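You operate a simulated robot arm through the tools that you are given. There is no shell and no other tool.

The job below is to be done with a simulated robot arm. You get a single attempt, and the scene is never put back.

TASK
Put things in order on the breakfast bar. At the end: the cream soap shaker stands where the blue hand whipper (marked "CREAM") stood; the orange bag clip stands on top of the yellow flyer bundle; the blue hand whipper stands where the green pickle jar (marked "PICKLES") stood; the green pickle jar stands where the orange bag clip stood; whatever was shut is shut again. Leave all else as you found it, and nothing knocked over.

The check looks at the end state, three seconds after you hand in, the way a careful person would. Anything else that was tipped, shoved, dropped, spilled or broken makes it a failure.

THE ROBOT
A 6-joint arm with a two-finger gripper, fixed in place. Base frame: the origin is at the foot of the arm, x ahead of it, y to its left, z up; the work surface is at about z = 0. Units: cm, degrees, N and s.
With the tool pointing down near the work surface it reaches from about 24 to 62 cm from the base axis. Its first joint turns from -66.0 to 66.0 degrees. Payload 1.37 kg.
The TCP is the grasp point between the finger pads, 2.2 cm short of the fingertips. In the tool frame z runs along the fingers and y along their closing line. Largest opening 9.2 cm; the body of the gripper starts 6.5 cm behind the TCP.
Orientation is that of the tool frame in the base frame, as a unit quaternion [x, y, z, w]. With the fingers straight down and closing along the base's y, the tool's x points along the base's -x, its y along +y and its z along -z.

THE INTERFACE
- The arm moves only by the tool arm_command. Its argument "increments" is text: rows parted by semicolons, each of 7 numbers parted by spaces: the shift along the tool's x, y, z in cm, then the turn, a rotation vector about the tool's x, y, z in degrees, then the opening, from 0 (shut) to 1 (fully open). In form: dx dy dz ax ay az gripper; .... A call has 1 to 20 rows; each row shifts and turns the commanded pose from where the row before left it, along the tool's axes as they then stand. Rows are played at 5 a second. More than 5 cm and 8.6 degrees between two rows, or a gripper value outside its range, and nothing of the call is played. Where a pose cannot be reached the arm comes as near as it can. A force on the tool above 40 N (or 10 N above the force at the start of the call, whichever is more), or a blocked arm, ends the call early, and 0.2 s more pass. Each finger halts on what it meets, pressing with about 26 N; the grip force reading is that of the motor and also rises with nothing between the fingers. The clock runs only during rows and for 0.2 s after the last one: add rows that do not move to give the fingers time. The reply holds the time, the measured pose of the TCP, the force on the tool along the base axes, the opening and the grip force, in the units named above and with some noise, with the torque about the TCP (base axes, N m) and any sound that the robot's microphone picked up, and new pictures: "views" is both (left out), scene, wrist or none.
- Cameras (640 x 400 px; columns grow to the right, rows downward): "scene" is fixed at [3, -42.95, 57.87]; the picture's right is [0.81, -0.58, 0.00], its down [-0.36, -0.51, -0.78] and it looks along [0.46, 0.64, -0.62] (base axes); focal length 346 px, centre (320, 200). "wrist" rides on the gripper at [7.1, 1.9, -10.2] in the tool frame; the picture's right is [-0.26, 0.97, 0.00], its down [-0.75, -0.20, -0.63] and it looks along [-0.60, -0.16, 0.78] (tool axes); focal length 280 px, centre (320, 200). There is no depth. A picture from a camera that has moved, and an enlarged one, comes with that camera's place and axes in the base frame and with its lens.
- zoom(camera, box): a new picture of the part [left, top, right, bottom] of that camera's present view, enlarged. The clock stands still meanwhile.
- finish_job(): hands the job in; it is judged then, once.

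Places have to be worked out from the pictures, the camera data and where the tool is seen. Open the gripper and draw the arm clear of the work before you hand the job in, unless the task says otherwise.

The tools are called after "Request:" as name(argument=value, ...) on one line, values as JSON. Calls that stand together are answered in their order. arm_command: Moves the arm, as the interface text tells. Its arguments: {"type":"object","properties":{"increments":{"type":"string"},"views":{"type":"string","enum":["both","scene","wrist","none"]}},"required":["increments"]} The other tools are called the same way: zoom (camera, box) takes an enlarged picture of a part of a camera's view; finish_job () hands the job in.

At the start:

```text
time_s: 0.0
position: [40.24, 2.85, 21.13]
ee_rot: [0.0, 1.0, 0.0, 0.0]
contact_force: [0.1, 0.1, 0.9]
wrist_torque: [-0.01, -0.03, 0.0]
finger_gap: 9.17
finger_force: 0.0
```

scene: 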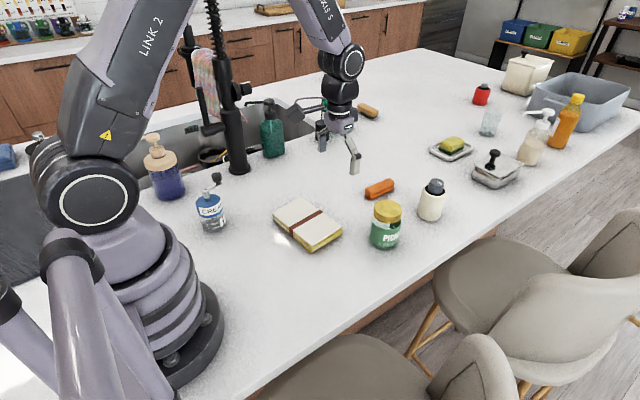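
wrist: 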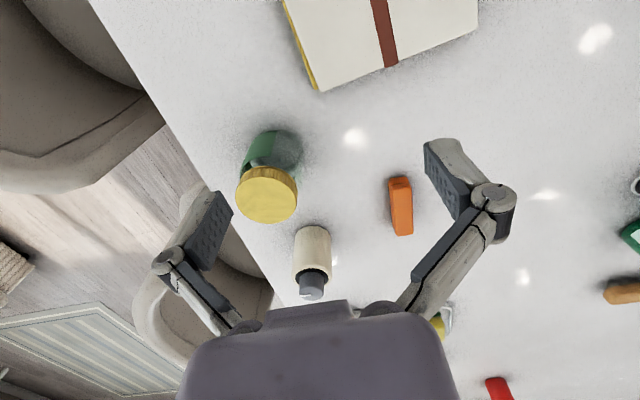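

I start by looking closely at the objects around the arm before any motion.

Request:
zoom(camera="scene", box=[130, 110, 290, 250])

Request:
zoom(camera="scene", box=[260, 150, 460, 270])

Request:
zoom(camera="scene", box=[420, 50, 640, 200])

Request:
zoom(camera="wrist", box=[220, 100, 460, 320])

```text
2.86 times, centred on (210, 180) of scene
camera zoom: at [3.0, -42.95, 57.87], right [0.81, -0.58, 0.0], down [-0.36, -0.51, -0.78], along [0.46, 0.64, -0.62], focal length 988 px, centre (634, 257)
```

zoom: 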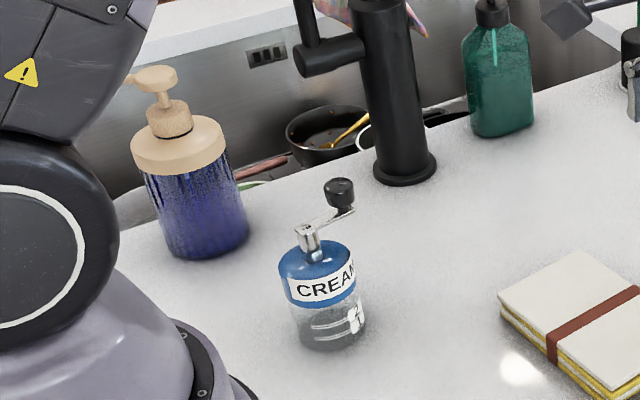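

```text
3.20 times, centred on (360, 210) of scene
camera zoom: at [3.0, -42.95, 57.87], right [0.81, -0.58, 0.0], down [-0.36, -0.51, -0.78], along [0.46, 0.64, -0.62], focal length 1107 px, centre (192, 168)
```

zoom: 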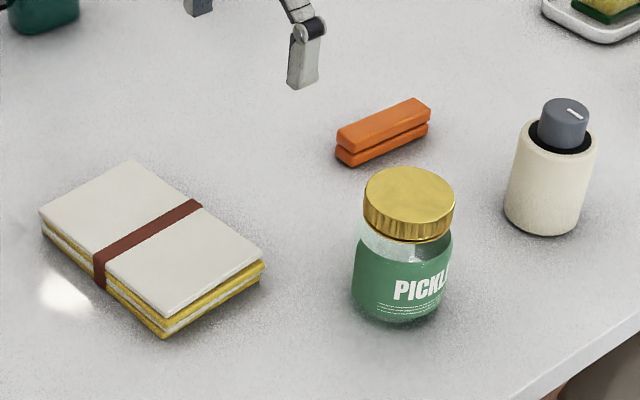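

```text
2.67 times, centred on (530, 125) of scene
camera zoom: at [3.0, -42.95, 57.87], right [0.81, -0.58, 0.0], down [-0.36, -0.51, -0.78], along [0.46, 0.64, -0.62], focal length 922 px, centre (-240, 400)
```

zoom: 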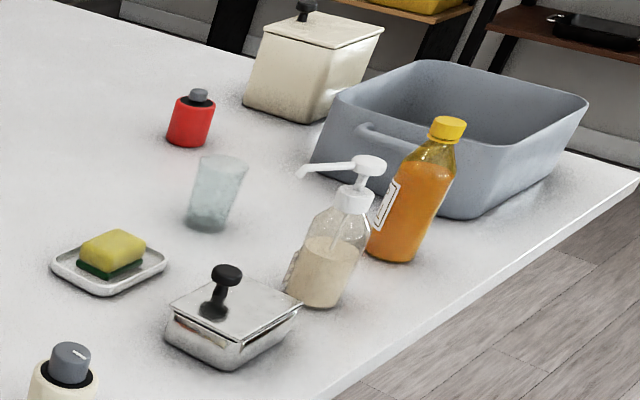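

```text
1.82 times, centred on (340, 210) of wrist
camera zoom: at [33.12, 4.58, 31.47], right [0.26, 0.97, 0.0], down [0.75, -0.2, 0.63], along [0.6, -0.16, -0.78], focal length 510 px, centre (284, 182)
```

zoom: 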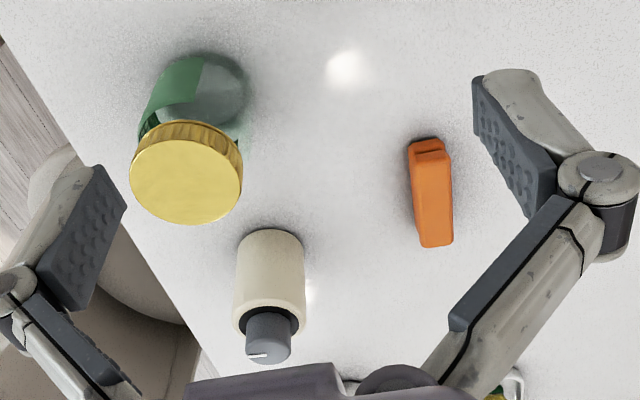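

The clip lies at about (61, 9.3) with its length along x, the jar at (48.9, -5.2), the shaker at (65, -5.1), the whipper at (18.2, 22.8) and the bundle at (36.5, 9). I plan to move the clip first, then the jar, whipper and shaker, so each place is free when it is needed. Now I go to a spot short of the clip for a closer look.

Request:
arm_command(increments="-3.2 1.3 1.0 0 0 0 1; -3.2 1.3 1.0 0 0 0 1; -3.2 1.3 1.0 0 0 0 1; -3.2 1.3 1.0 0 0 0 1; -3.0 1.2 1.0 0 0 0 1; 0 0 0 0 0 0 1; 0 0 0 0 0 0 1", views="both")

```text
time_s: 1.6
position: [56.02, 9.06, 16.29]
ee_rot: [-0.001, 1.0, 0.001, 0.0]
contact_force: [-0.3, 0.2, 0.3]
wrist_torque: [0.0, 0.0, 0.0]
finger_gap: 9.22
finger_force: 0.2
camera wrist: at [48.91, 11.02, 26.49], right [0.26, 0.97, 0.0], down [0.75, -0.2, 0.62], along [0.6, -0.16, -0.78], focal length 280 px, centre (320, 200)
```

scene: 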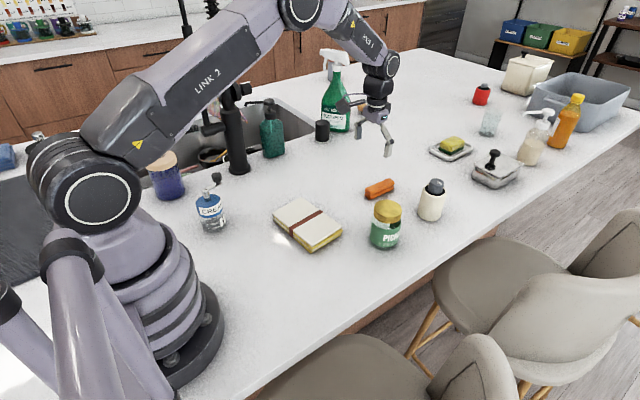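
wrist: 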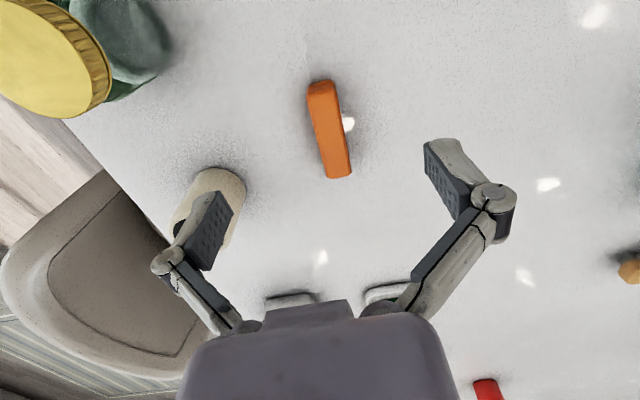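

The arm is at (56, 9.1, 16.3) and the clip is now seen from close above. I enlarge it to measure its ends and width.

Request:
zoom(camera="wrist", box=[260, 60, 400, 200])

```text
2.86 times, centred on (330, 130) of wrist
camera zoom: at [48.91, 11.02, 26.49], right [0.26, 0.97, 0.0], down [0.75, -0.2, 0.62], along [0.6, -0.16, -0.78], focal length 801 px, centre (291, 400)
```

zoom: 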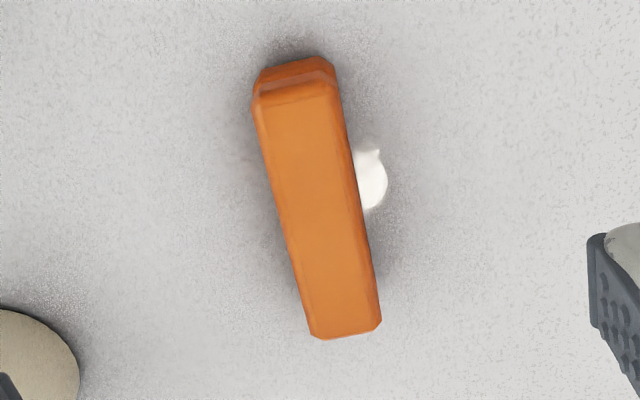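

From the wrist view the clip's centre is (60.7, 9.0), about 8.6 by 2.4 cm and turned by -2.6 degrees. It is near the edge of reach, so I go above it and tilt the fingers 10 degrees outward.

Request:
arm_command(increments="-2.33 -0.07 2.5 0 0 0 1; -2.33 -0.07 2.5 0 0 0 1; 0 0 0 0 -5 1.3 1; 0 0 0 0 -5 1.3 1; 0 0 0 0 0 0 1; 0 0 0 0 0 0 1; 0 0 0 0 0 0 1", views="both")

```text
time_s: 3.2
position: [60.8, 8.88, 11.2]
ee_rot: [0.022, 0.996, 0.0, 0.087]
contact_force: [0.2, -0.3, 1.3]
wrist_torque: [0.01, 0.0, 0.0]
finger_gap: 9.23
finger_force: 0.0
camera wrist: at [52.08, 11.17, 20.13], right [0.3, 0.95, 0.05], down [0.62, -0.24, 0.75], along [0.72, -0.19, -0.66], focal length 280 px, centre (320, 200)
```

scene: 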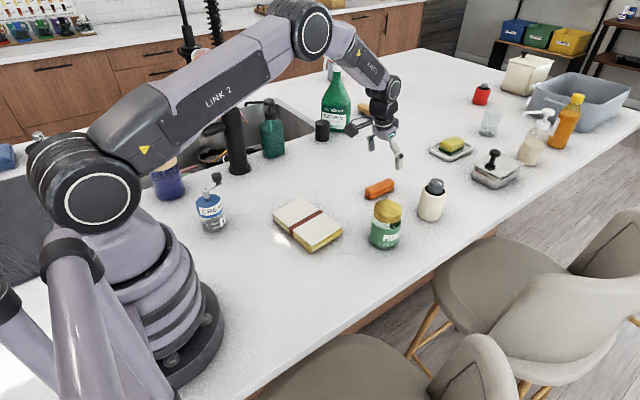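
wrist: 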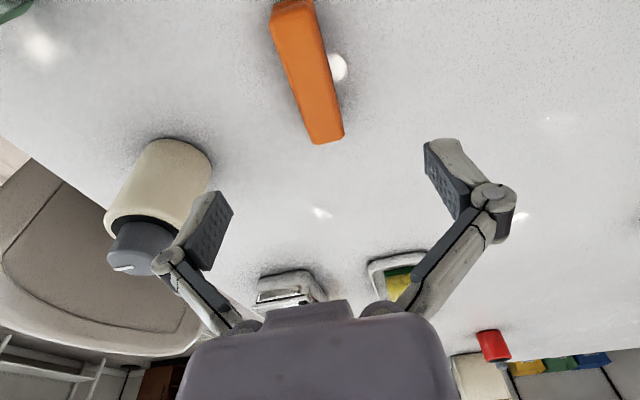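

Two views agree on the clip's centre at about (60.7, 9.0), and the tool is at (60.8, 8.9, 11.2) with a 10 degree tilt. I go down over the clip with the fingers open.

Request:
arm_command(increments="0.40 0.03 2.05 0 0 0 1; 0.40 0.03 2.05 0 0 0 1; 0.40 0.03 2.05 0 0 0 1; 0.36 0.02 1.9 0 0 0 1; 0 0 0 0 0 0 1; 0 0 0 0 0 0 1; 0 0 0 0 0 0 1", views="both")

```text
time_s: 4.8
position: [60.52, 9.09, 2.72]
ee_rot: [0.022, 0.996, -0.001, 0.087]
contact_force: [-0.9, 0.3, 0.6]
wrist_torque: [-0.01, 0.0, 0.0]
finger_gap: 9.21
finger_force: 0.1
camera wrist: at [51.85, 11.35, 11.76], right [0.3, 0.95, 0.05], down [0.62, -0.24, 0.75], along [0.72, -0.19, -0.66], focal length 280 px, centre (320, 200)
```

scene: 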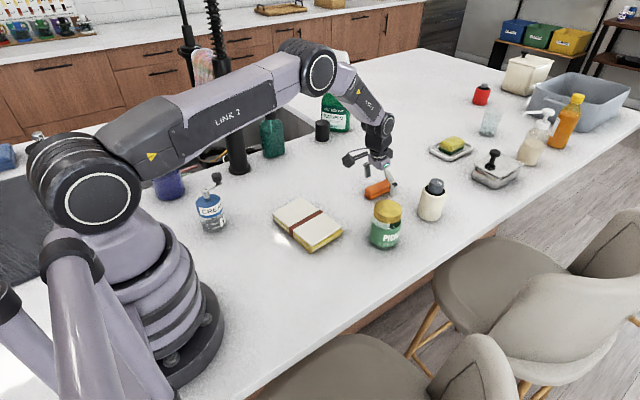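
wrist: 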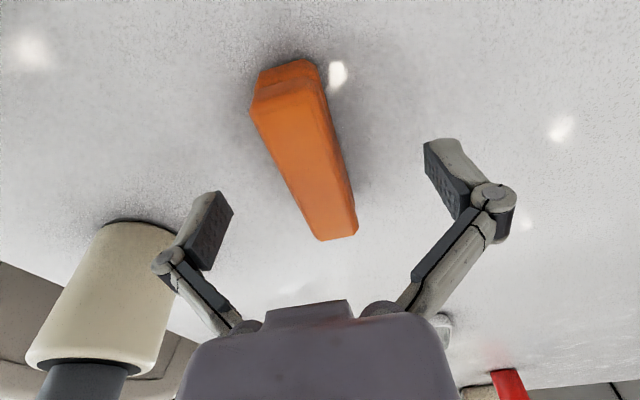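

The clip lies between the fingers, and the tool is at (60.5, 9.1, 2.7) with no contact force. I close the fingers on it.

Request:
arm_command(increments="0 0 0 0 0 0 0.5; 0 0 0 0 0 0 0.3; 0 0 0 0 0 0 0.2; 0 0 0 0 0 0 0.1; 0 0 0 0 0 0 0; 0 0 0 0 0 0 0; 0 0 0 0 0 0 0", views="wrist")

```text
time_s: 6.4
position: [60.52, 9.25, 2.9]
ee_rot: [0.023, 0.996, -0.001, 0.088]
contact_force: [-0.3, -0.5, 1.7]
wrist_torque: [0.0, 0.02, 0.0]
finger_gap: 2.48
finger_force: 25.7
camera wrist: at [51.85, 11.35, 11.78], right [0.3, 0.95, 0.05], down [0.62, -0.24, 0.75], along [0.72, -0.19, -0.66], focal length 280 px, centre (320, 200)
```

wrist: 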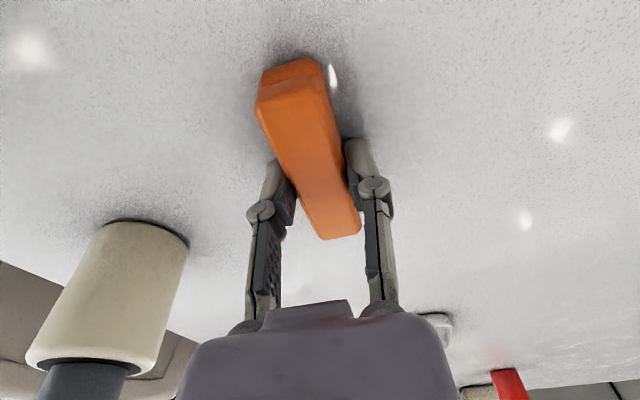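

The clip is held: the gap is 2.48 cm with 26 N. I lift it 8 cm and carry it back over the flyer bundle, keeping the tilt so it stays level.

Request:
arm_command(increments="-0.35 0 -2.0 0 0 0 0; -0.52 0 -2.94 0 0 0 0; -0.52 0 -2.94 0 0 0 0; 2.5 -0.11 -0.44 0 0 0 0; 3.3 -0.153 -0.583 0 0 0 0; 3.3 -0.153 -0.583 0 0 0 0; 3.3 -0.153 -0.583 0 0 0 0; 3.3 -0.153 -0.583 0 0 0 0; 3.3 -0.153 -0.583 0 0 0 0; 2.5 -0.11 -0.44 0 0 0 0; 0 0 0 0 0 0 0; 0 0 0 0 0 0 0; 0 0 0 0 0 0 0", views="both")

```text
time_s: 9.2
position: [38.63, 9.37, 10.96]
ee_rot: [0.021, 0.996, 0.0, 0.088]
contact_force: [-0.5, -0.6, -0.7]
wrist_torque: [0.0, 0.01, -0.01]
finger_gap: 2.49
finger_force: 25.7
camera wrist: at [29.89, 11.43, 19.83], right [0.3, 0.95, 0.05], down [0.62, -0.24, 0.75], along [0.72, -0.19, -0.67], focal length 280 px, centre (320, 200)
```

scene: 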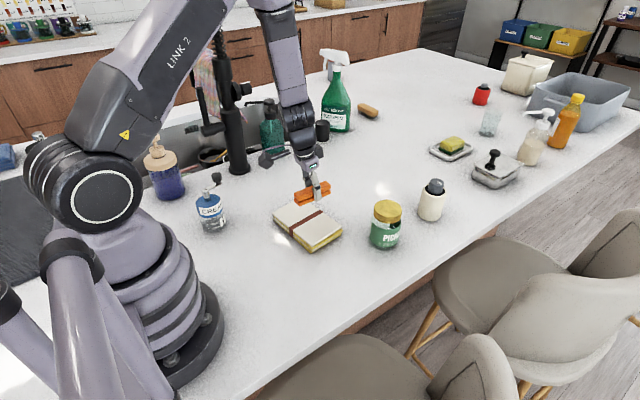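
wrist: 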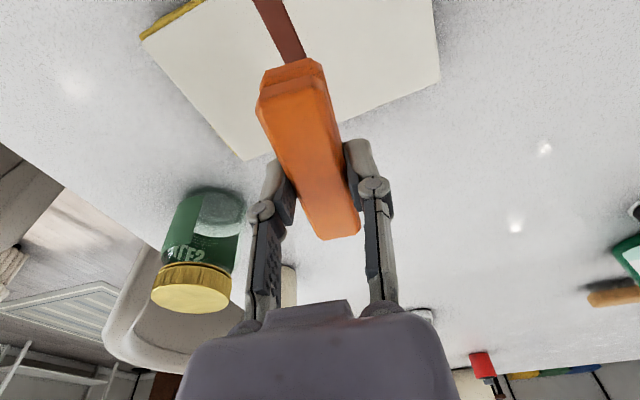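

The bundle's top corners come out near (32.6, 1.5), (41.9, 2.2), (40.4, 17.3) and (31.1, 16.2), so it is turned about +7 degrees with its band across the middle. I align the clip to it and go over the flat part just beside the band, at (36.8, 6.85).

Request:
arm_command(increments="0 0 0 -0.83 0 -4.73 0; 0 0 0 -0.83 0 -4.73 0; 1.1 -1.01 -0.19 0 0 0 0; 1.1 -1.01 -0.19 0 0 0 0; 0 0 0 0 0 0 0; 0 0 0 0 0 0 0", views="both")

Request:
zoom(camera="scene", box=[260, 150, 360, 260])

```text
time_s: 10.6
position: [37.82, 8.12, 10.82]
ee_rot: [-0.06, 0.994, 0.004, 0.086]
contact_force: [0.5, -0.6, -0.4]
wrist_torque: [-0.02, -0.02, 0.03]
finger_gap: 2.48
finger_force: 26.1
out of reach, approached as far as the arm can: row 3, 4
camera wrist: at [28.84, 8.83, 19.8], right [0.14, 0.99, 0.04], down [0.65, -0.12, 0.75], along [0.74, -0.08, -0.67], focal length 280 px, centre (320, 200)
```

scene: 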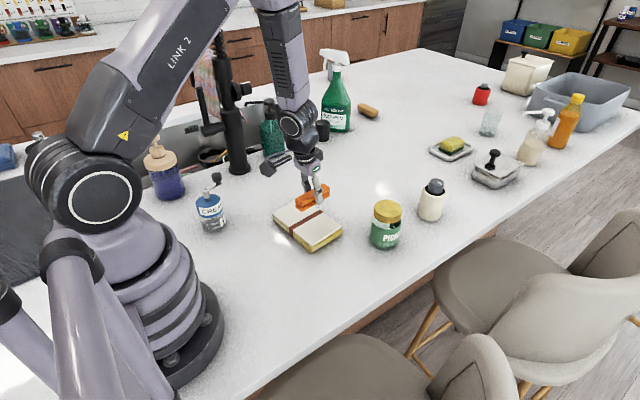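
wrist: 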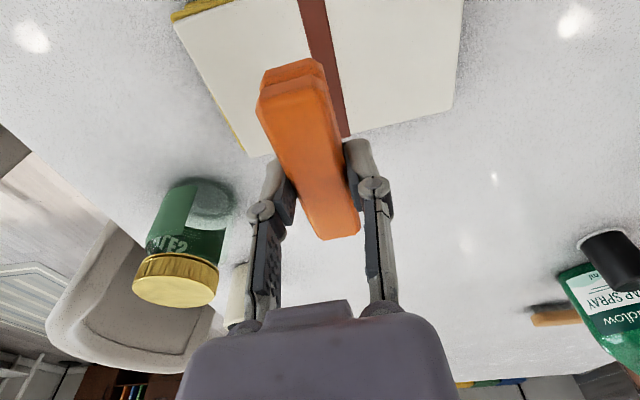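

```text
3.64 times, centred on (310, 205) of scene
camera zoom: at [3.0, -42.95, 57.87], right [0.81, -0.58, 0.0], down [-0.36, -0.51, -0.78], along [0.46, 0.64, -0.62], focal length 1258 px, centre (356, 182)
```

zoom: 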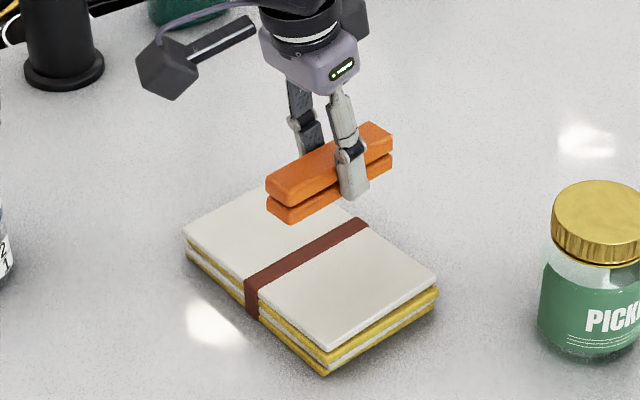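

Rows 3 and 4 were out of reach: tilted outward at this height, the arm stops near (37.8, 8.0, 10.9). I try lowering 3 cm, still well above the bundle, to see whether the lower height brings the spot into reach.

Request:
arm_command(increments="0.26 0 1.48 0 0 0 0; 0.26 0 1.48 0 0 0 0; 0 0 0 0 0 0 0; 0 0 0 0 0 0 0", views="both")

```text
time_s: 11.6
position: [37.52, 8.53, 9.08]
ee_rot: [-0.061, 0.994, 0.004, 0.087]
contact_force: [0.7, 0.7, -0.3]
wrist_torque: [0.03, 0.0, 0.03]
finger_gap: 2.51
finger_force: 26.2
out of reach, approached as far as the arm can: row 1, 2
camera wrist: at [28.66, 9.23, 17.98], right [0.14, 0.99, 0.04], down [0.65, -0.13, 0.75], along [0.74, -0.07, -0.66], focal length 280 px, centre (320, 200)
```

scene: 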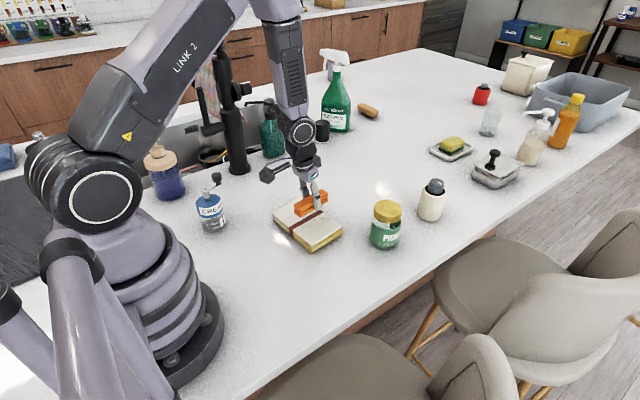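
wrist: 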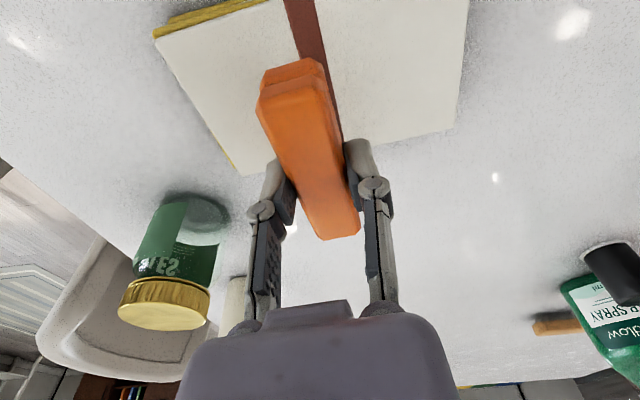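

At this height the tilted tool still stops at a radius of about 38.5 cm, so the outward tilt is what limits it. I turn the tool back to vertical in the air, with the clip well clear of the bundle, to see whether that restores reach.

Request:
arm_command(increments="-0.5 0 -2.9 0 0 0 0; 0 0 0 0 5 0 0; 0 0 0 0 5 0 0; 0 0 0 0 0 0 0; 0 0 0 0 0 0 0", views="wrist")

```text
time_s: 12.8
position: [37.57, 8.35, 11.12]
ee_rot: [-0.061, 0.994, 0.006, 0.088]
contact_force: [0.3, -0.5, -0.9]
wrist_torque: [0.0, 0.04, 0.0]
finger_gap: 2.49
finger_force: 25.9
out of reach, approached as far as the arm can: row 1, 2, 3
camera wrist: at [28.55, 9.13, 20.1], right [0.14, 0.99, 0.05], down [0.65, -0.13, 0.75], along [0.75, -0.07, -0.66], focal length 280 px, centre (320, 200)
```

wrist: 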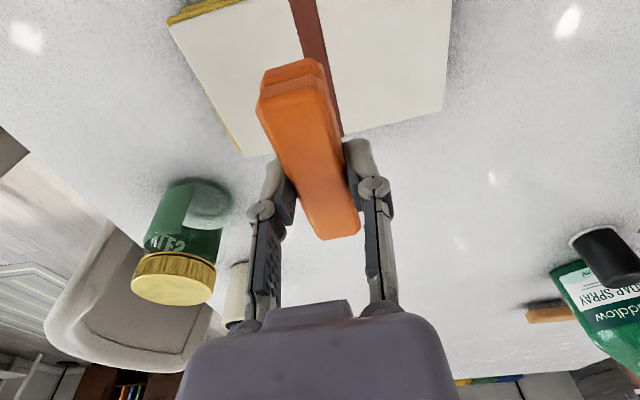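

The reading shows the tool still tilted 10 degrees and marked out of reach, so a joint seems stuck. I look closely at the arm's shape in the scene view.

Request:
zoom(camera="scene", box=[20, 0, 360, 240])

Request:
zoom(camera="scene", box=[230, 60, 370, 250])

```text
1.67 times, centred on (190, 120) of scene
camera zoom: at [3.0, -42.95, 57.87], right [0.81, -0.58, 0.0], down [-0.36, -0.51, -0.78], along [0.46, 0.64, -0.62], focal length 576 px, centre (537, 333)
```

zoom: 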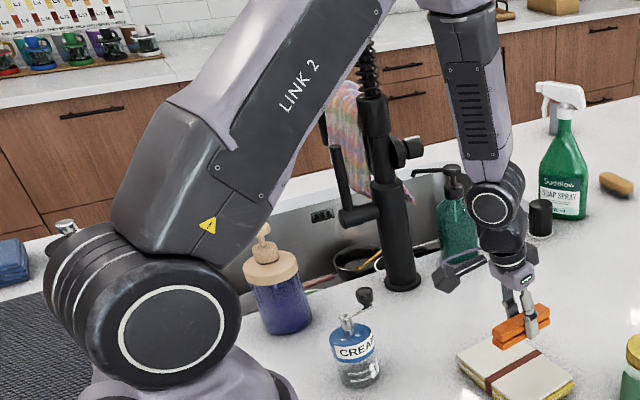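

```text
2.11 times, centred on (300, 155) of scene
camera zoom: at [3.0, -42.95, 57.87], right [0.81, -0.58, 0.0], down [-0.36, -0.51, -0.78], along [0.46, 0.64, -0.62], focal length 728 px, centre (362, 295)
```

zoom: 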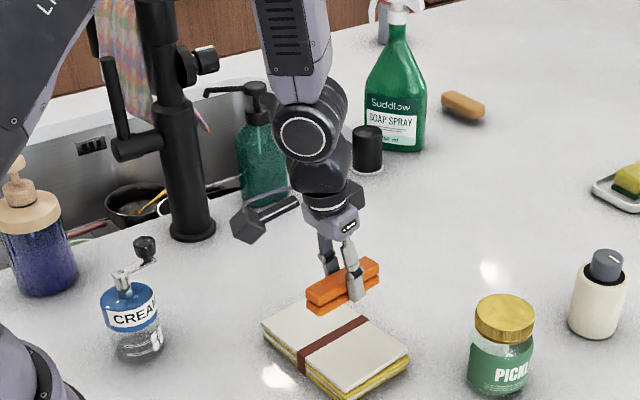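

The forearm is almost in line with the tool here, which is the wrist's singular pose, and that is why it got stuck. I draw back outward to about x = 46, away from it.

Request:
arm_command(increments="-2 0 0 0 0 0 0; -2 0 0 0 0 0 0; -2 0 0 0 0 0 0; -2 0 0 0 0 0 0; -2 0 0 0 0 0 0; 0 0 0 0 0 0 0; 0 0 0 0 0 0 0", views="both")

```text
time_s: 14.4
position: [45.5, 8.37, 12.58]
ee_rot: [-0.057, 0.993, -0.019, 0.099]
contact_force: [-0.4, -0.3, -0.7]
wrist_torque: [0.03, -0.02, 0.03]
finger_gap: 2.51
finger_force: 25.8
out of reach, approached as far as the arm can: row 1, 2, 3
camera wrist: at [36.29, 9.59, 21.22], right [0.15, 0.99, 0.0], down [0.63, -0.1, 0.77], along [0.76, -0.11, -0.64], focal length 280 px, centre (320, 200)
```

scene: 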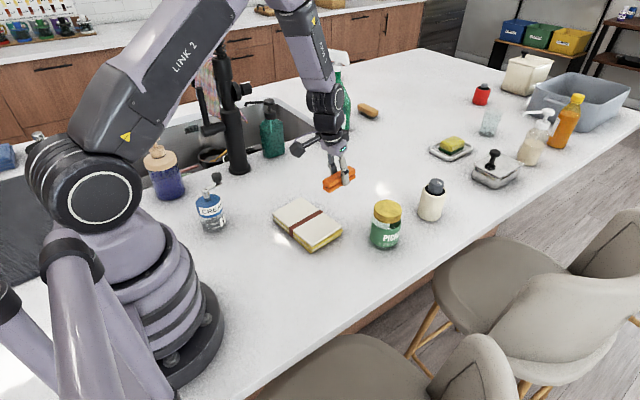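
wrist: 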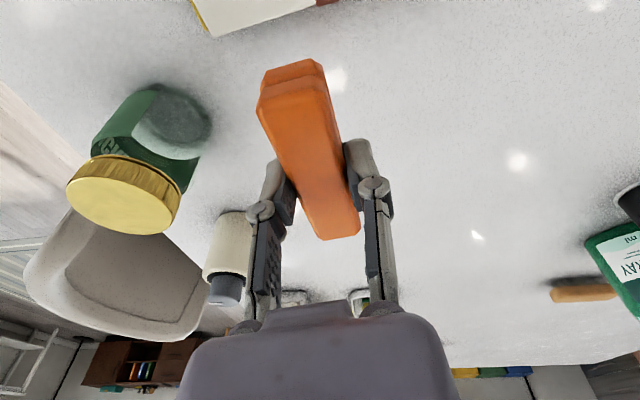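

I am out of the stuck zone; the tool has picked up about 3 degrees of sideways lean, and the clip is still held (2.5 cm). I correct the lean, then lower the clip towards a free patch of table near (49, 9) so I can take it again with a vertical tool.

Request:
arm_command(increments="0 0 0 -2.89 1.21 -0.2 0; -1.75 0.13 0.31 0 0 0 0; -1.75 0.13 0.31 0 0 0 0; 0.4 0 2.3 0 0 0 0; 0.4 0 2.3 0 0 0 0; 0.4 0 2.3 0 0 0 0; 0.35 0 2.0 0 0 0 0; 0 0 0 0 0 0 0; 0 0 0 0 0 0 0", views="both")

```text
time_s: 16.4
position: [48.99, 9.02, 3.5]
ee_rot: [-0.061, 0.994, 0.005, 0.088]
contact_force: [-1.5, 0.5, -0.2]
wrist_torque: [0.02, -0.04, -0.02]
finger_gap: 2.49
finger_force: 25.9
camera wrist: at [40.05, 9.76, 12.4], right [0.14, 0.99, 0.05], down [0.65, -0.13, 0.75], along [0.74, -0.07, -0.66], focal length 280 px, centre (320, 200)
```

scene: 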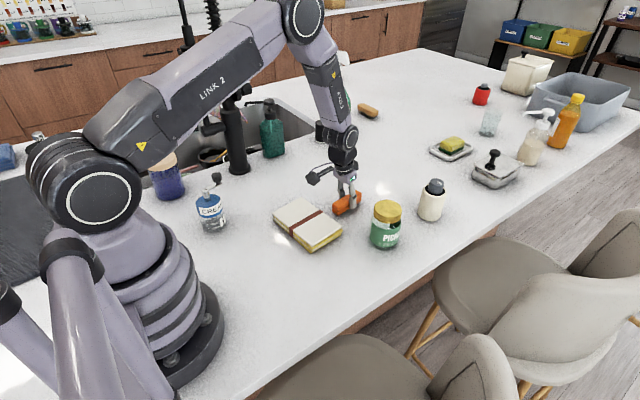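
wrist: 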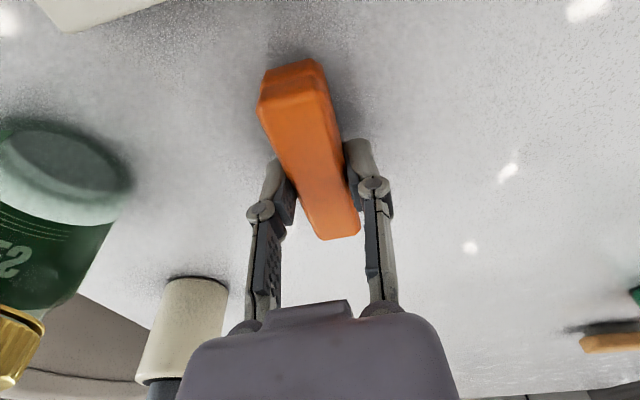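

The clip is about 0.6 cm above the table at (49, 9) and the tool pose is as intended again. I lower it the last bit and open the fingers gently.

Request:
arm_command(increments="0.05 0 0.29 0 0 0 0; 0.05 0 0.29 0 0 0 0; 0 0 0 0 0 0 0; 0 0 0 0 0 0 0.4; 0 0 0 0 0 0 0.6; 0 0 0 0 0 0 0.8; 0 0 0 0 0 0 0.8; 0 0 0 0 0 0 0.8; 0 0 0 0 0 0 0.8", views="wrist")

```text
time_s: 18.4
position: [48.99, 9.01, 2.98]
ee_rot: [-0.061, 0.994, 0.006, 0.087]
contact_force: [1.1, -0.3, 0.1]
wrist_torque: [0.0, 0.0, 0.02]
finger_gap: 7.35
finger_force: 0.1
camera wrist: at [40.05, 9.77, 11.89], right [0.14, 0.99, 0.05], down [0.65, -0.13, 0.75], along [0.74, -0.07, -0.66], focal length 280 px, centre (320, 200)
```

wrist: 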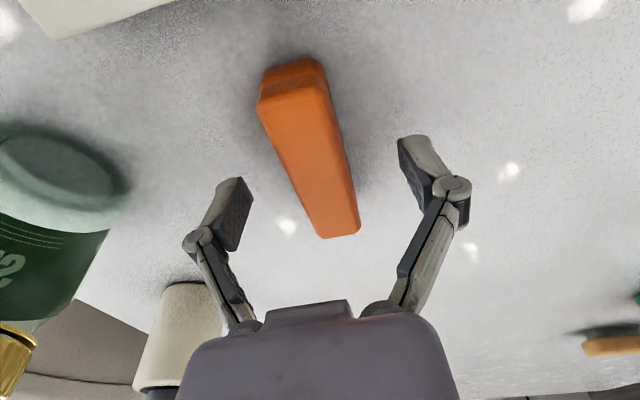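

The clip rests flat with the fingers clear of it. I turn the tool vertical in place, shift 0.4 cm outward to the clip's middle, lower slightly and close.

Request:
arm_command(increments="0 0 0 0 5 0 0.8; 0 0 0 0 5 0 0.8; -0.4 0 0.15 0 0 0 0.8; 0 0 0.15 0 0 0 0.8; 0 0 0 0 0 0 0.5; 0 0 0 0 0 0 0.3; 0 0 0 0 0 0 0.1; 0 0 0 0 0 0 0; 0 0 0 0 0 0 0; 0 0 0 0 0 0 0; 0 0 0 0 0 0 0", views="wrist")

```text
time_s: 20.8
position: [49.46, 8.96, 2.63]
ee_rot: [-0.061, 0.998, 0.0, 0.001]
contact_force: [-0.2, 0.0, -0.5]
wrist_torque: [0.03, 0.0, 0.02]
finger_gap: 2.48
finger_force: 26.1
camera wrist: at [42.12, 10.0, 13.06], right [0.14, 0.99, 0.0], down [0.77, -0.11, 0.63], along [0.62, -0.09, -0.78], focal length 280 px, centre (320, 200)
```

wrist: 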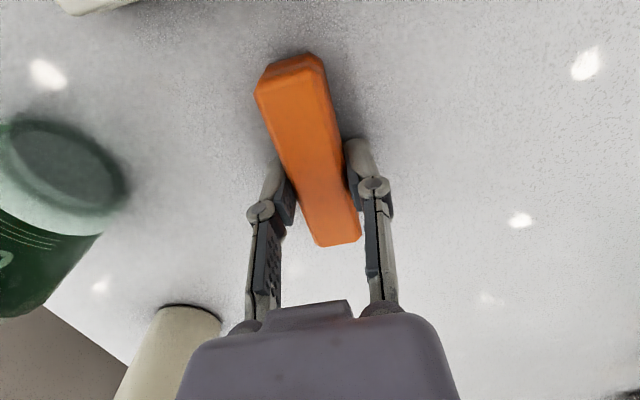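

The clip is held again, now with a vertical tool. I lift it 7 cm and carry it back to above the bundle beside the band.

Request:
arm_command(increments="0 0 -2 0 0 0 0; 0 0 -2.5 0 0 0 0; 0 0 -2.5 0 0 0 0; 2.14 -0.095 0 0 0 0 0; 2.14 -0.095 0 0 0 0 0; 2.14 -0.095 0 0 0 0 0; 2.14 -0.095 0 0 0 0 0; 2.14 -0.095 0 0 0 0 0; 2.14 -0.095 0 0 0 0 0; 0 0 0 0 0 0 0; 0 0 0 0 0 0 0; 0 0 0 0 0 0 0", views="both")

Request:
zoom(camera="scene", box=[250, 140, 370, 260])

```text
time_s: 23.4
position: [36.87, 6.85, 9.78]
ee_rot: [-0.061, 0.998, 0.0, 0.0]
contact_force: [0.0, 0.1, -0.4]
wrist_torque: [0.03, 0.0, -0.01]
finger_gap: 2.48
finger_force: 25.9
camera wrist: at [29.49, 7.81, 20.1], right [0.14, 0.99, 0.0], down [0.77, -0.11, 0.63], along [0.62, -0.09, -0.78], focal length 280 px, centre (320, 200)
```

scene: 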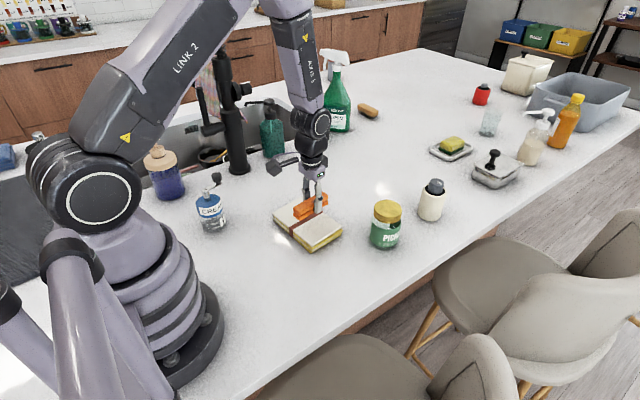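
wrist: 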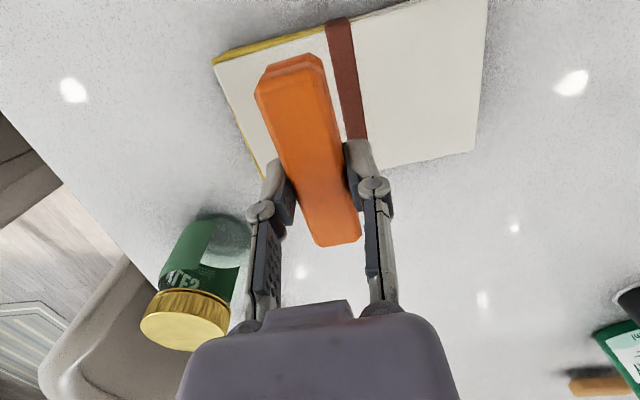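

```text
3.33 times, centred on (310, 200) of scene
camera zoom: at [3.0, -42.95, 57.87], right [0.81, -0.58, 0.0], down [-0.36, -0.51, -0.78], along [0.46, 0.64, -0.62], focal length 1153 px, centre (353, 200)
```

zoom: 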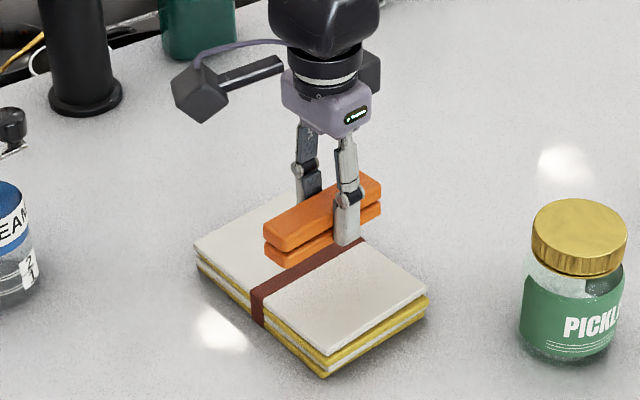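

The clip is level over the bundle, its middle near (36.7, 6.9), just beside the band. I shift 0.3 cm further from the band and lower to a little above the bundle's top, which I expect at about z = 2.3.

Request:
arm_command(increments="-0.1 -0.3 1.5 0 0 0 0; 0 0 1.6 0 0 0 0; 0 0 1.2 0 0 0 0; 0 0 0 0 0 0 0; 0 0 0 0 0 0 0", views="both")

Request:
zoom(camera="scene", box=[260, 170, 360, 260])

```text
time_s: 24.6
position: [36.89, 6.46, 5.49]
ee_rot: [-0.061, 0.998, 0.001, 0.0]
contact_force: [-3.8, -0.2, 21.7]
wrist_torque: [-0.03, 0.16, 0.01]
finger_gap: 2.5
finger_force: 25.6
camera wrist: at [29.67, 7.48, 15.76], right [0.14, 0.99, 0.0], down [0.77, -0.11, 0.63], along [0.62, -0.09, -0.78], focal length 280 px, centre (320, 200)
```

scene: 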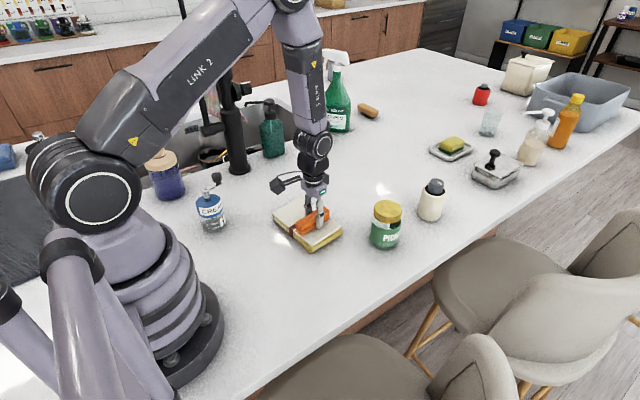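
wrist: 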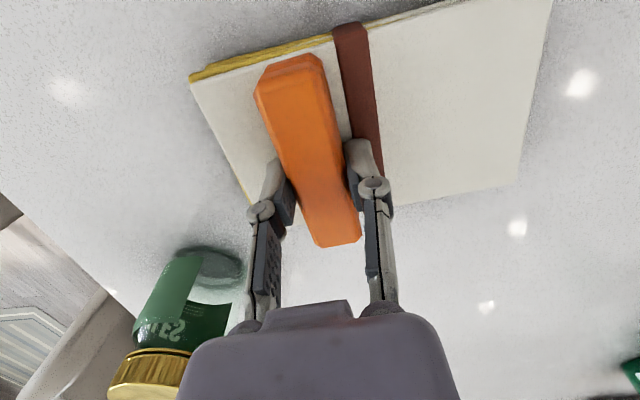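

```text
4.44 times, centred on (310, 215) of scene
camera zoom: at [2.99, -42.95, 57.87], right [0.81, -0.58, 0.0], down [-0.36, -0.51, -0.78], along [0.46, 0.64, -0.62], focal length 1537 px, centre (364, 133)
```

zoom: 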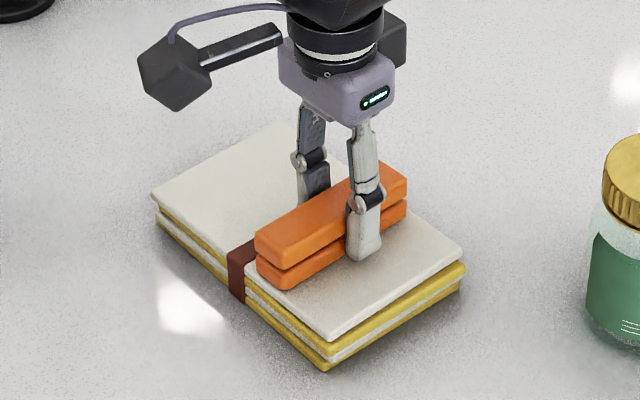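

The clip touched the bundle's top at tool z of about 5.5 with a 22 N push, so I raise 0.15 cm to relieve that and then open the fingers slowly.

Request:
arm_command(increments="0 0 -0.12 0 0 0 0; 0 0 0 0 0 0 0; 0 0 0 0 0 0 0.3; 0 0 0 0 0 0 0.35; 0 0 0 0 0 0 0.45; 0 0 0 0 0 0 0.6; 0 0 0 0 0 0 0.6; 0 0 0 0 0 0 0.6", views="both")

Request:
zoom(camera="scene", box=[260, 170, 360, 260])

```text
time_s: 26.4
position: [36.96, 6.6, 5.53]
ee_rot: [-0.06, 0.998, 0.0, 0.001]
contact_force: [-0.5, -0.7, 0.7]
wrist_torque: [-0.03, 0.01, 0.0]
finger_gap: 5.52
finger_force: 0.0
camera wrist: at [29.63, 7.53, 15.83], right [0.14, 0.99, 0.0], down [0.77, -0.11, 0.63], along [0.62, -0.09, -0.78], focal length 280 px, centre (320, 200)
```

scene: 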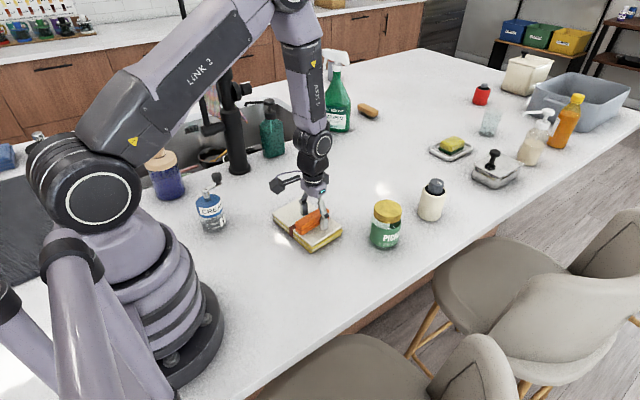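
wrist: 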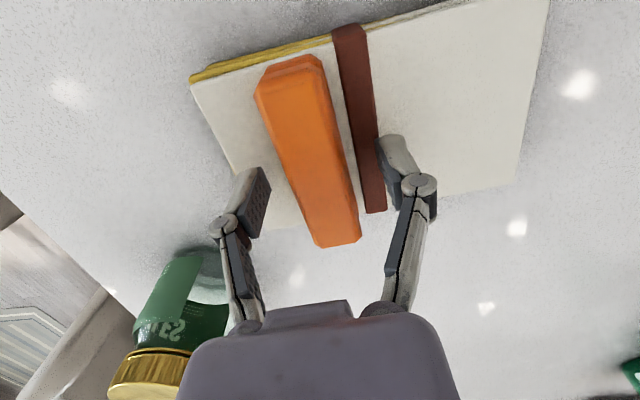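

```text
4.44 times, centred on (310, 215) of scene
camera zoom: at [3.0, -42.95, 57.87], right [0.81, -0.58, 0.0], down [-0.36, -0.51, -0.78], along [0.46, 0.64, -0.62], focal length 1537 px, centre (364, 133)
```

zoom: 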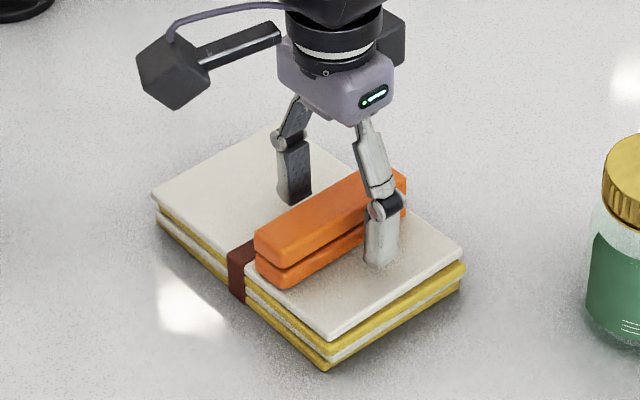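

The clip sits flat on the bundle and is released. I rise, open fully, and go above the pickle jar for a closer look.

Request:
arm_command(increments="0 0 -2 0 0 0 0.6; 0 0 -3 0 0 0 0.7; 0 0 -3.2 0 0 0 1; 0 0 -3.2 0 0 0 1; -1.9 -3.15 0 0 0 3.2 1; -1.9 -3.15 0 0 0 3.2 1; -1.9 -3.15 0 0 0 3.2 1; -1.9 -2.5 0 0 0 3.2 1; 0 0 0 0 0 0 1; 0 0 0 0 0 0 1; 0 0 0 0 0 0 1", views="both")

Request:
zoom(camera="scene", box=[260, 170, 360, 260])

```text
time_s: 28.8
position: [44.82, -4.86, 17.02]
ee_rot: [0.051, 0.999, 0.0, 0.0]
contact_force: [-0.6, -0.1, 0.4]
wrist_torque: [0.03, -0.03, 0.03]
finger_gap: 9.2
finger_force: 0.0
camera wrist: at [37.96, -2.32, 27.27], right [0.36, 0.93, 0.0], down [0.73, -0.28, 0.63], along [0.58, -0.22, -0.78], focal length 280 px, centre (320, 200)
```

scene: 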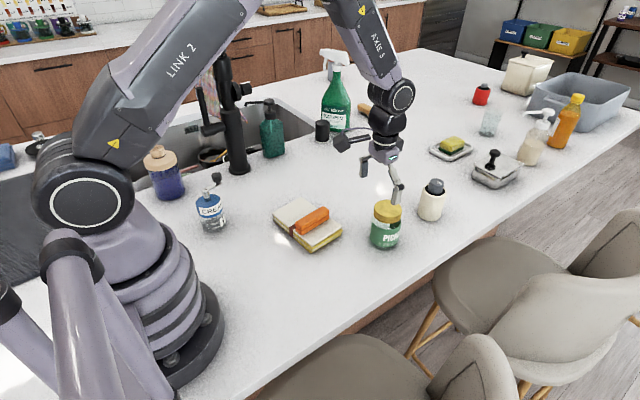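
wrist: 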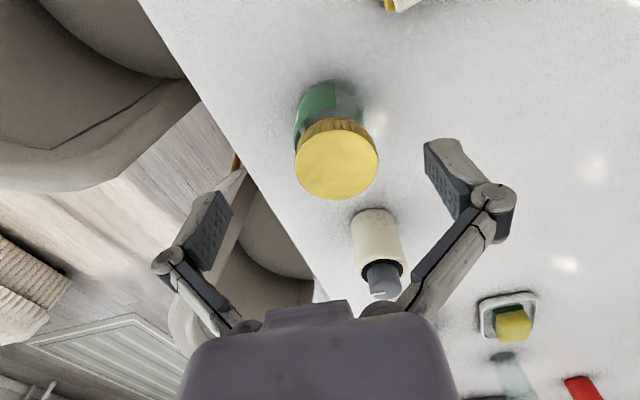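

```text
4.44 times, centred on (310, 215) of scene
camera zoom: at [3.0, -42.95, 57.87], right [0.81, -0.58, 0.0], down [-0.36, -0.51, -0.78], along [0.46, 0.64, -0.62], focal length 1537 px, centre (364, 133)
```

zoom: 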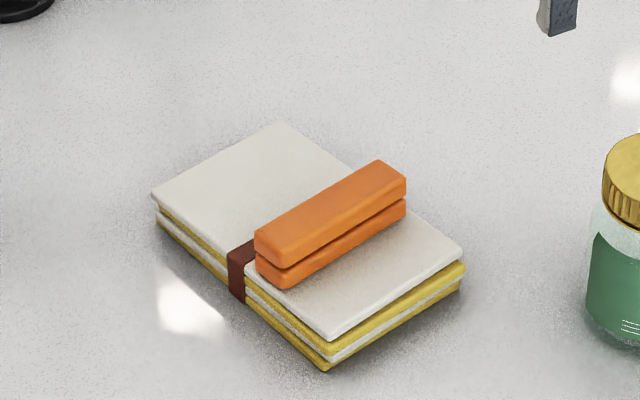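

The clip is in place on the bundle. I enlarge the jar in the wrist view to fix its position.

Request:
zoom(camera="wrist", box=[270, 70, 410, 210])

Request:
zoom(camera="scene", box=[350, 170, 470, 260])

```text
2.86 times, centred on (340, 140) of wrist
camera zoom: at [37.96, -2.32, 27.27], right [0.36, 0.93, 0.0], down [0.73, -0.28, 0.63], along [0.58, -0.22, -0.78], focal length 801 px, centre (263, 371)
```

zoom: 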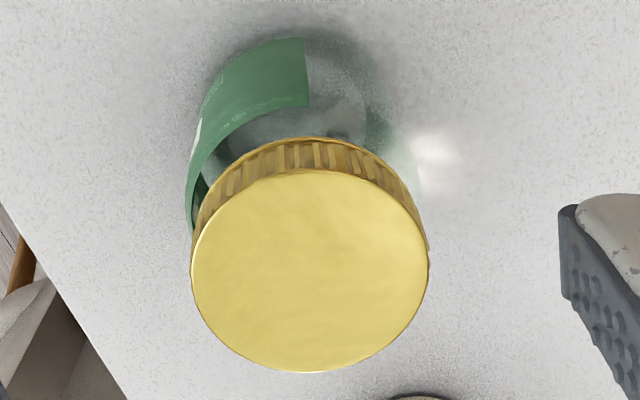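

```text
4.44 times, centred on (410, 215) of scene
camera zoom: at [3.0, -42.95, 57.87], right [0.81, -0.58, 0.0], down [-0.36, -0.51, -0.78], along [0.46, 0.64, -0.62], focal length 1537 px, centre (-80, 133)
```

zoom: 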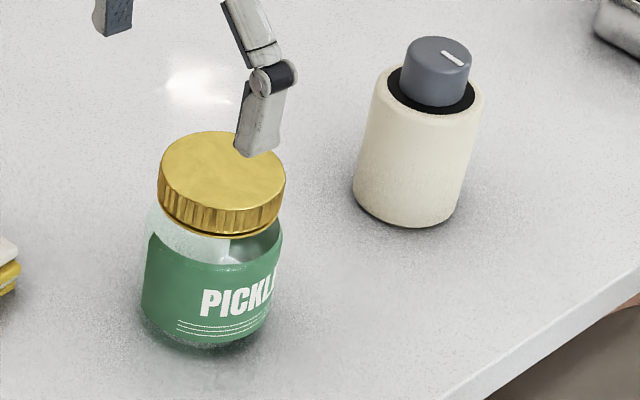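

Both views agree: the jar's lid centre is at about (48.4, -5.0) with its top at z = 9.8, and the body is about 7 cm across. I tilt 10 degrees outward and go to just above it, in line with its axis.

Request:
arm_command(increments="0 0 0 0 -5 0 1; 0 0 0 0 -5 0 1; -1.45 0.147 1.9 0 0 0 1; -1.45 0.147 1.9 0 0 0 1; 0 0 0 0 0 0 1; 0 0 0 0 0 0 1", views="both")

Request:
zoom(camera="scene", box=[330, 120, 470, 260])

```text
time_s: 30.2
position: [48.61, -4.87, 13.61]
ee_rot: [0.05, 0.995, -0.003, 0.087]
contact_force: [-0.4, 0.8, 0.3]
wrist_torque: [0.0, 0.0, 0.0]
finger_gap: 9.21
finger_force: 0.1
camera wrist: at [40.04, -2.22, 22.49], right [0.35, 0.93, 0.05], down [0.61, -0.27, 0.75], along [0.71, -0.24, -0.66], focal length 280 px, centre (320, 200)
```

scene: 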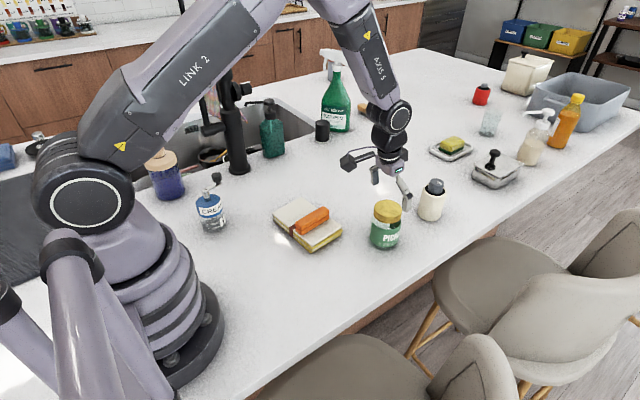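
wrist: 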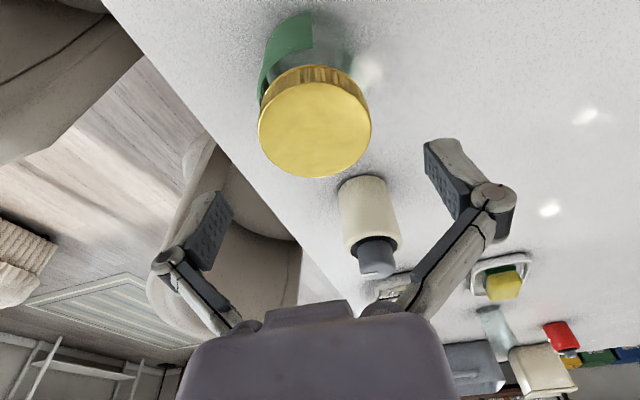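

```text
2.86 times, centred on (400, 190) of scene
camera zoom: at [3.0, -42.95, 57.87], right [0.81, -0.58, 0.0], down [-0.36, -0.51, -0.78], along [0.46, 0.64, -0.62], focal length 988 px, centre (91, 229)
```

zoom: 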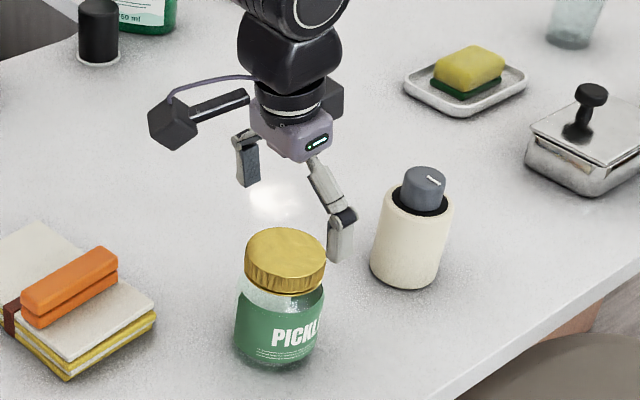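

The jar axis is confirmed near (48.3, -5.0) and the open fingers straddle it. I descend around the body to z of about 4.7.

Request:
arm_command(increments="0.25 -0.15 0 0 0 0 1; 0.305 0 1.745 0 0 0 1; 0.305 0 1.745 0 0 0 1; 0.305 0 1.745 0 0 0 1; 0.305 0 1.745 0 0 0 1; 0.305 0 1.745 0 0 0 1; 0 0 0 0 0 0 1; 0 0 0 0 0 0 1", views="both")

Request:
zoom(camera="scene", box=[330, 120, 470, 260])

```text
time_s: 32.0
position: [48.19, -5.06, 4.64]
ee_rot: [0.051, 0.995, -0.005, 0.088]
contact_force: [-0.9, 3.5, 8.5]
wrist_torque: [0.1, 0.01, -0.06]
finger_gap: 9.17
finger_force: 0.0
camera wrist: at [39.76, -2.36, 13.64], right [0.35, 0.93, 0.05], down [0.61, -0.27, 0.75], along [0.71, -0.24, -0.66], focal length 280 px, centre (320, 200)
```

scene: 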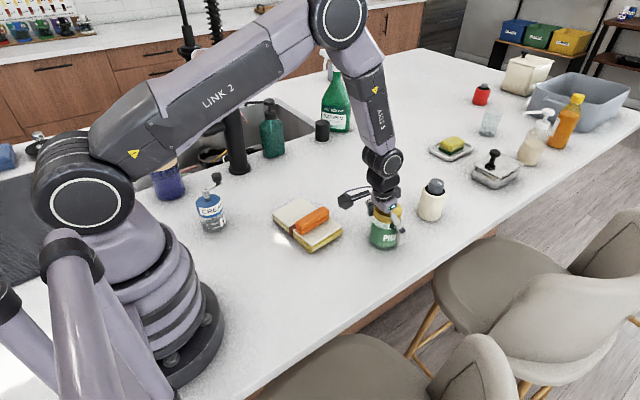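
wrist: 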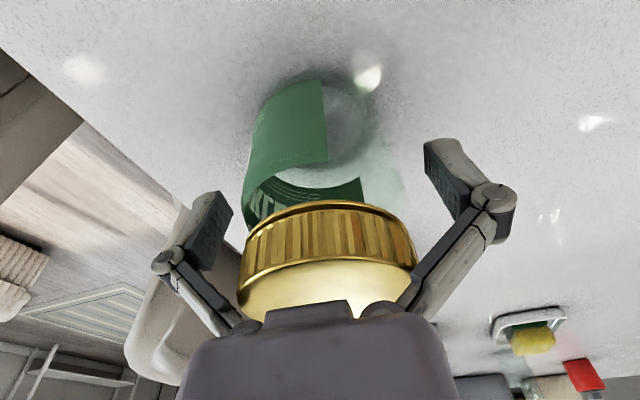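

```text
2.86 times, centred on (400, 190) of scene
camera zoom: at [3.0, -42.95, 57.87], right [0.81, -0.58, 0.0], down [-0.36, -0.51, -0.78], along [0.46, 0.64, -0.62], focal length 988 px, centre (91, 229)
```

zoom: 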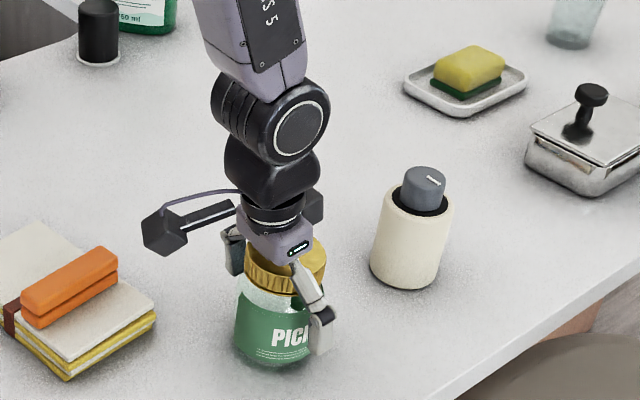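

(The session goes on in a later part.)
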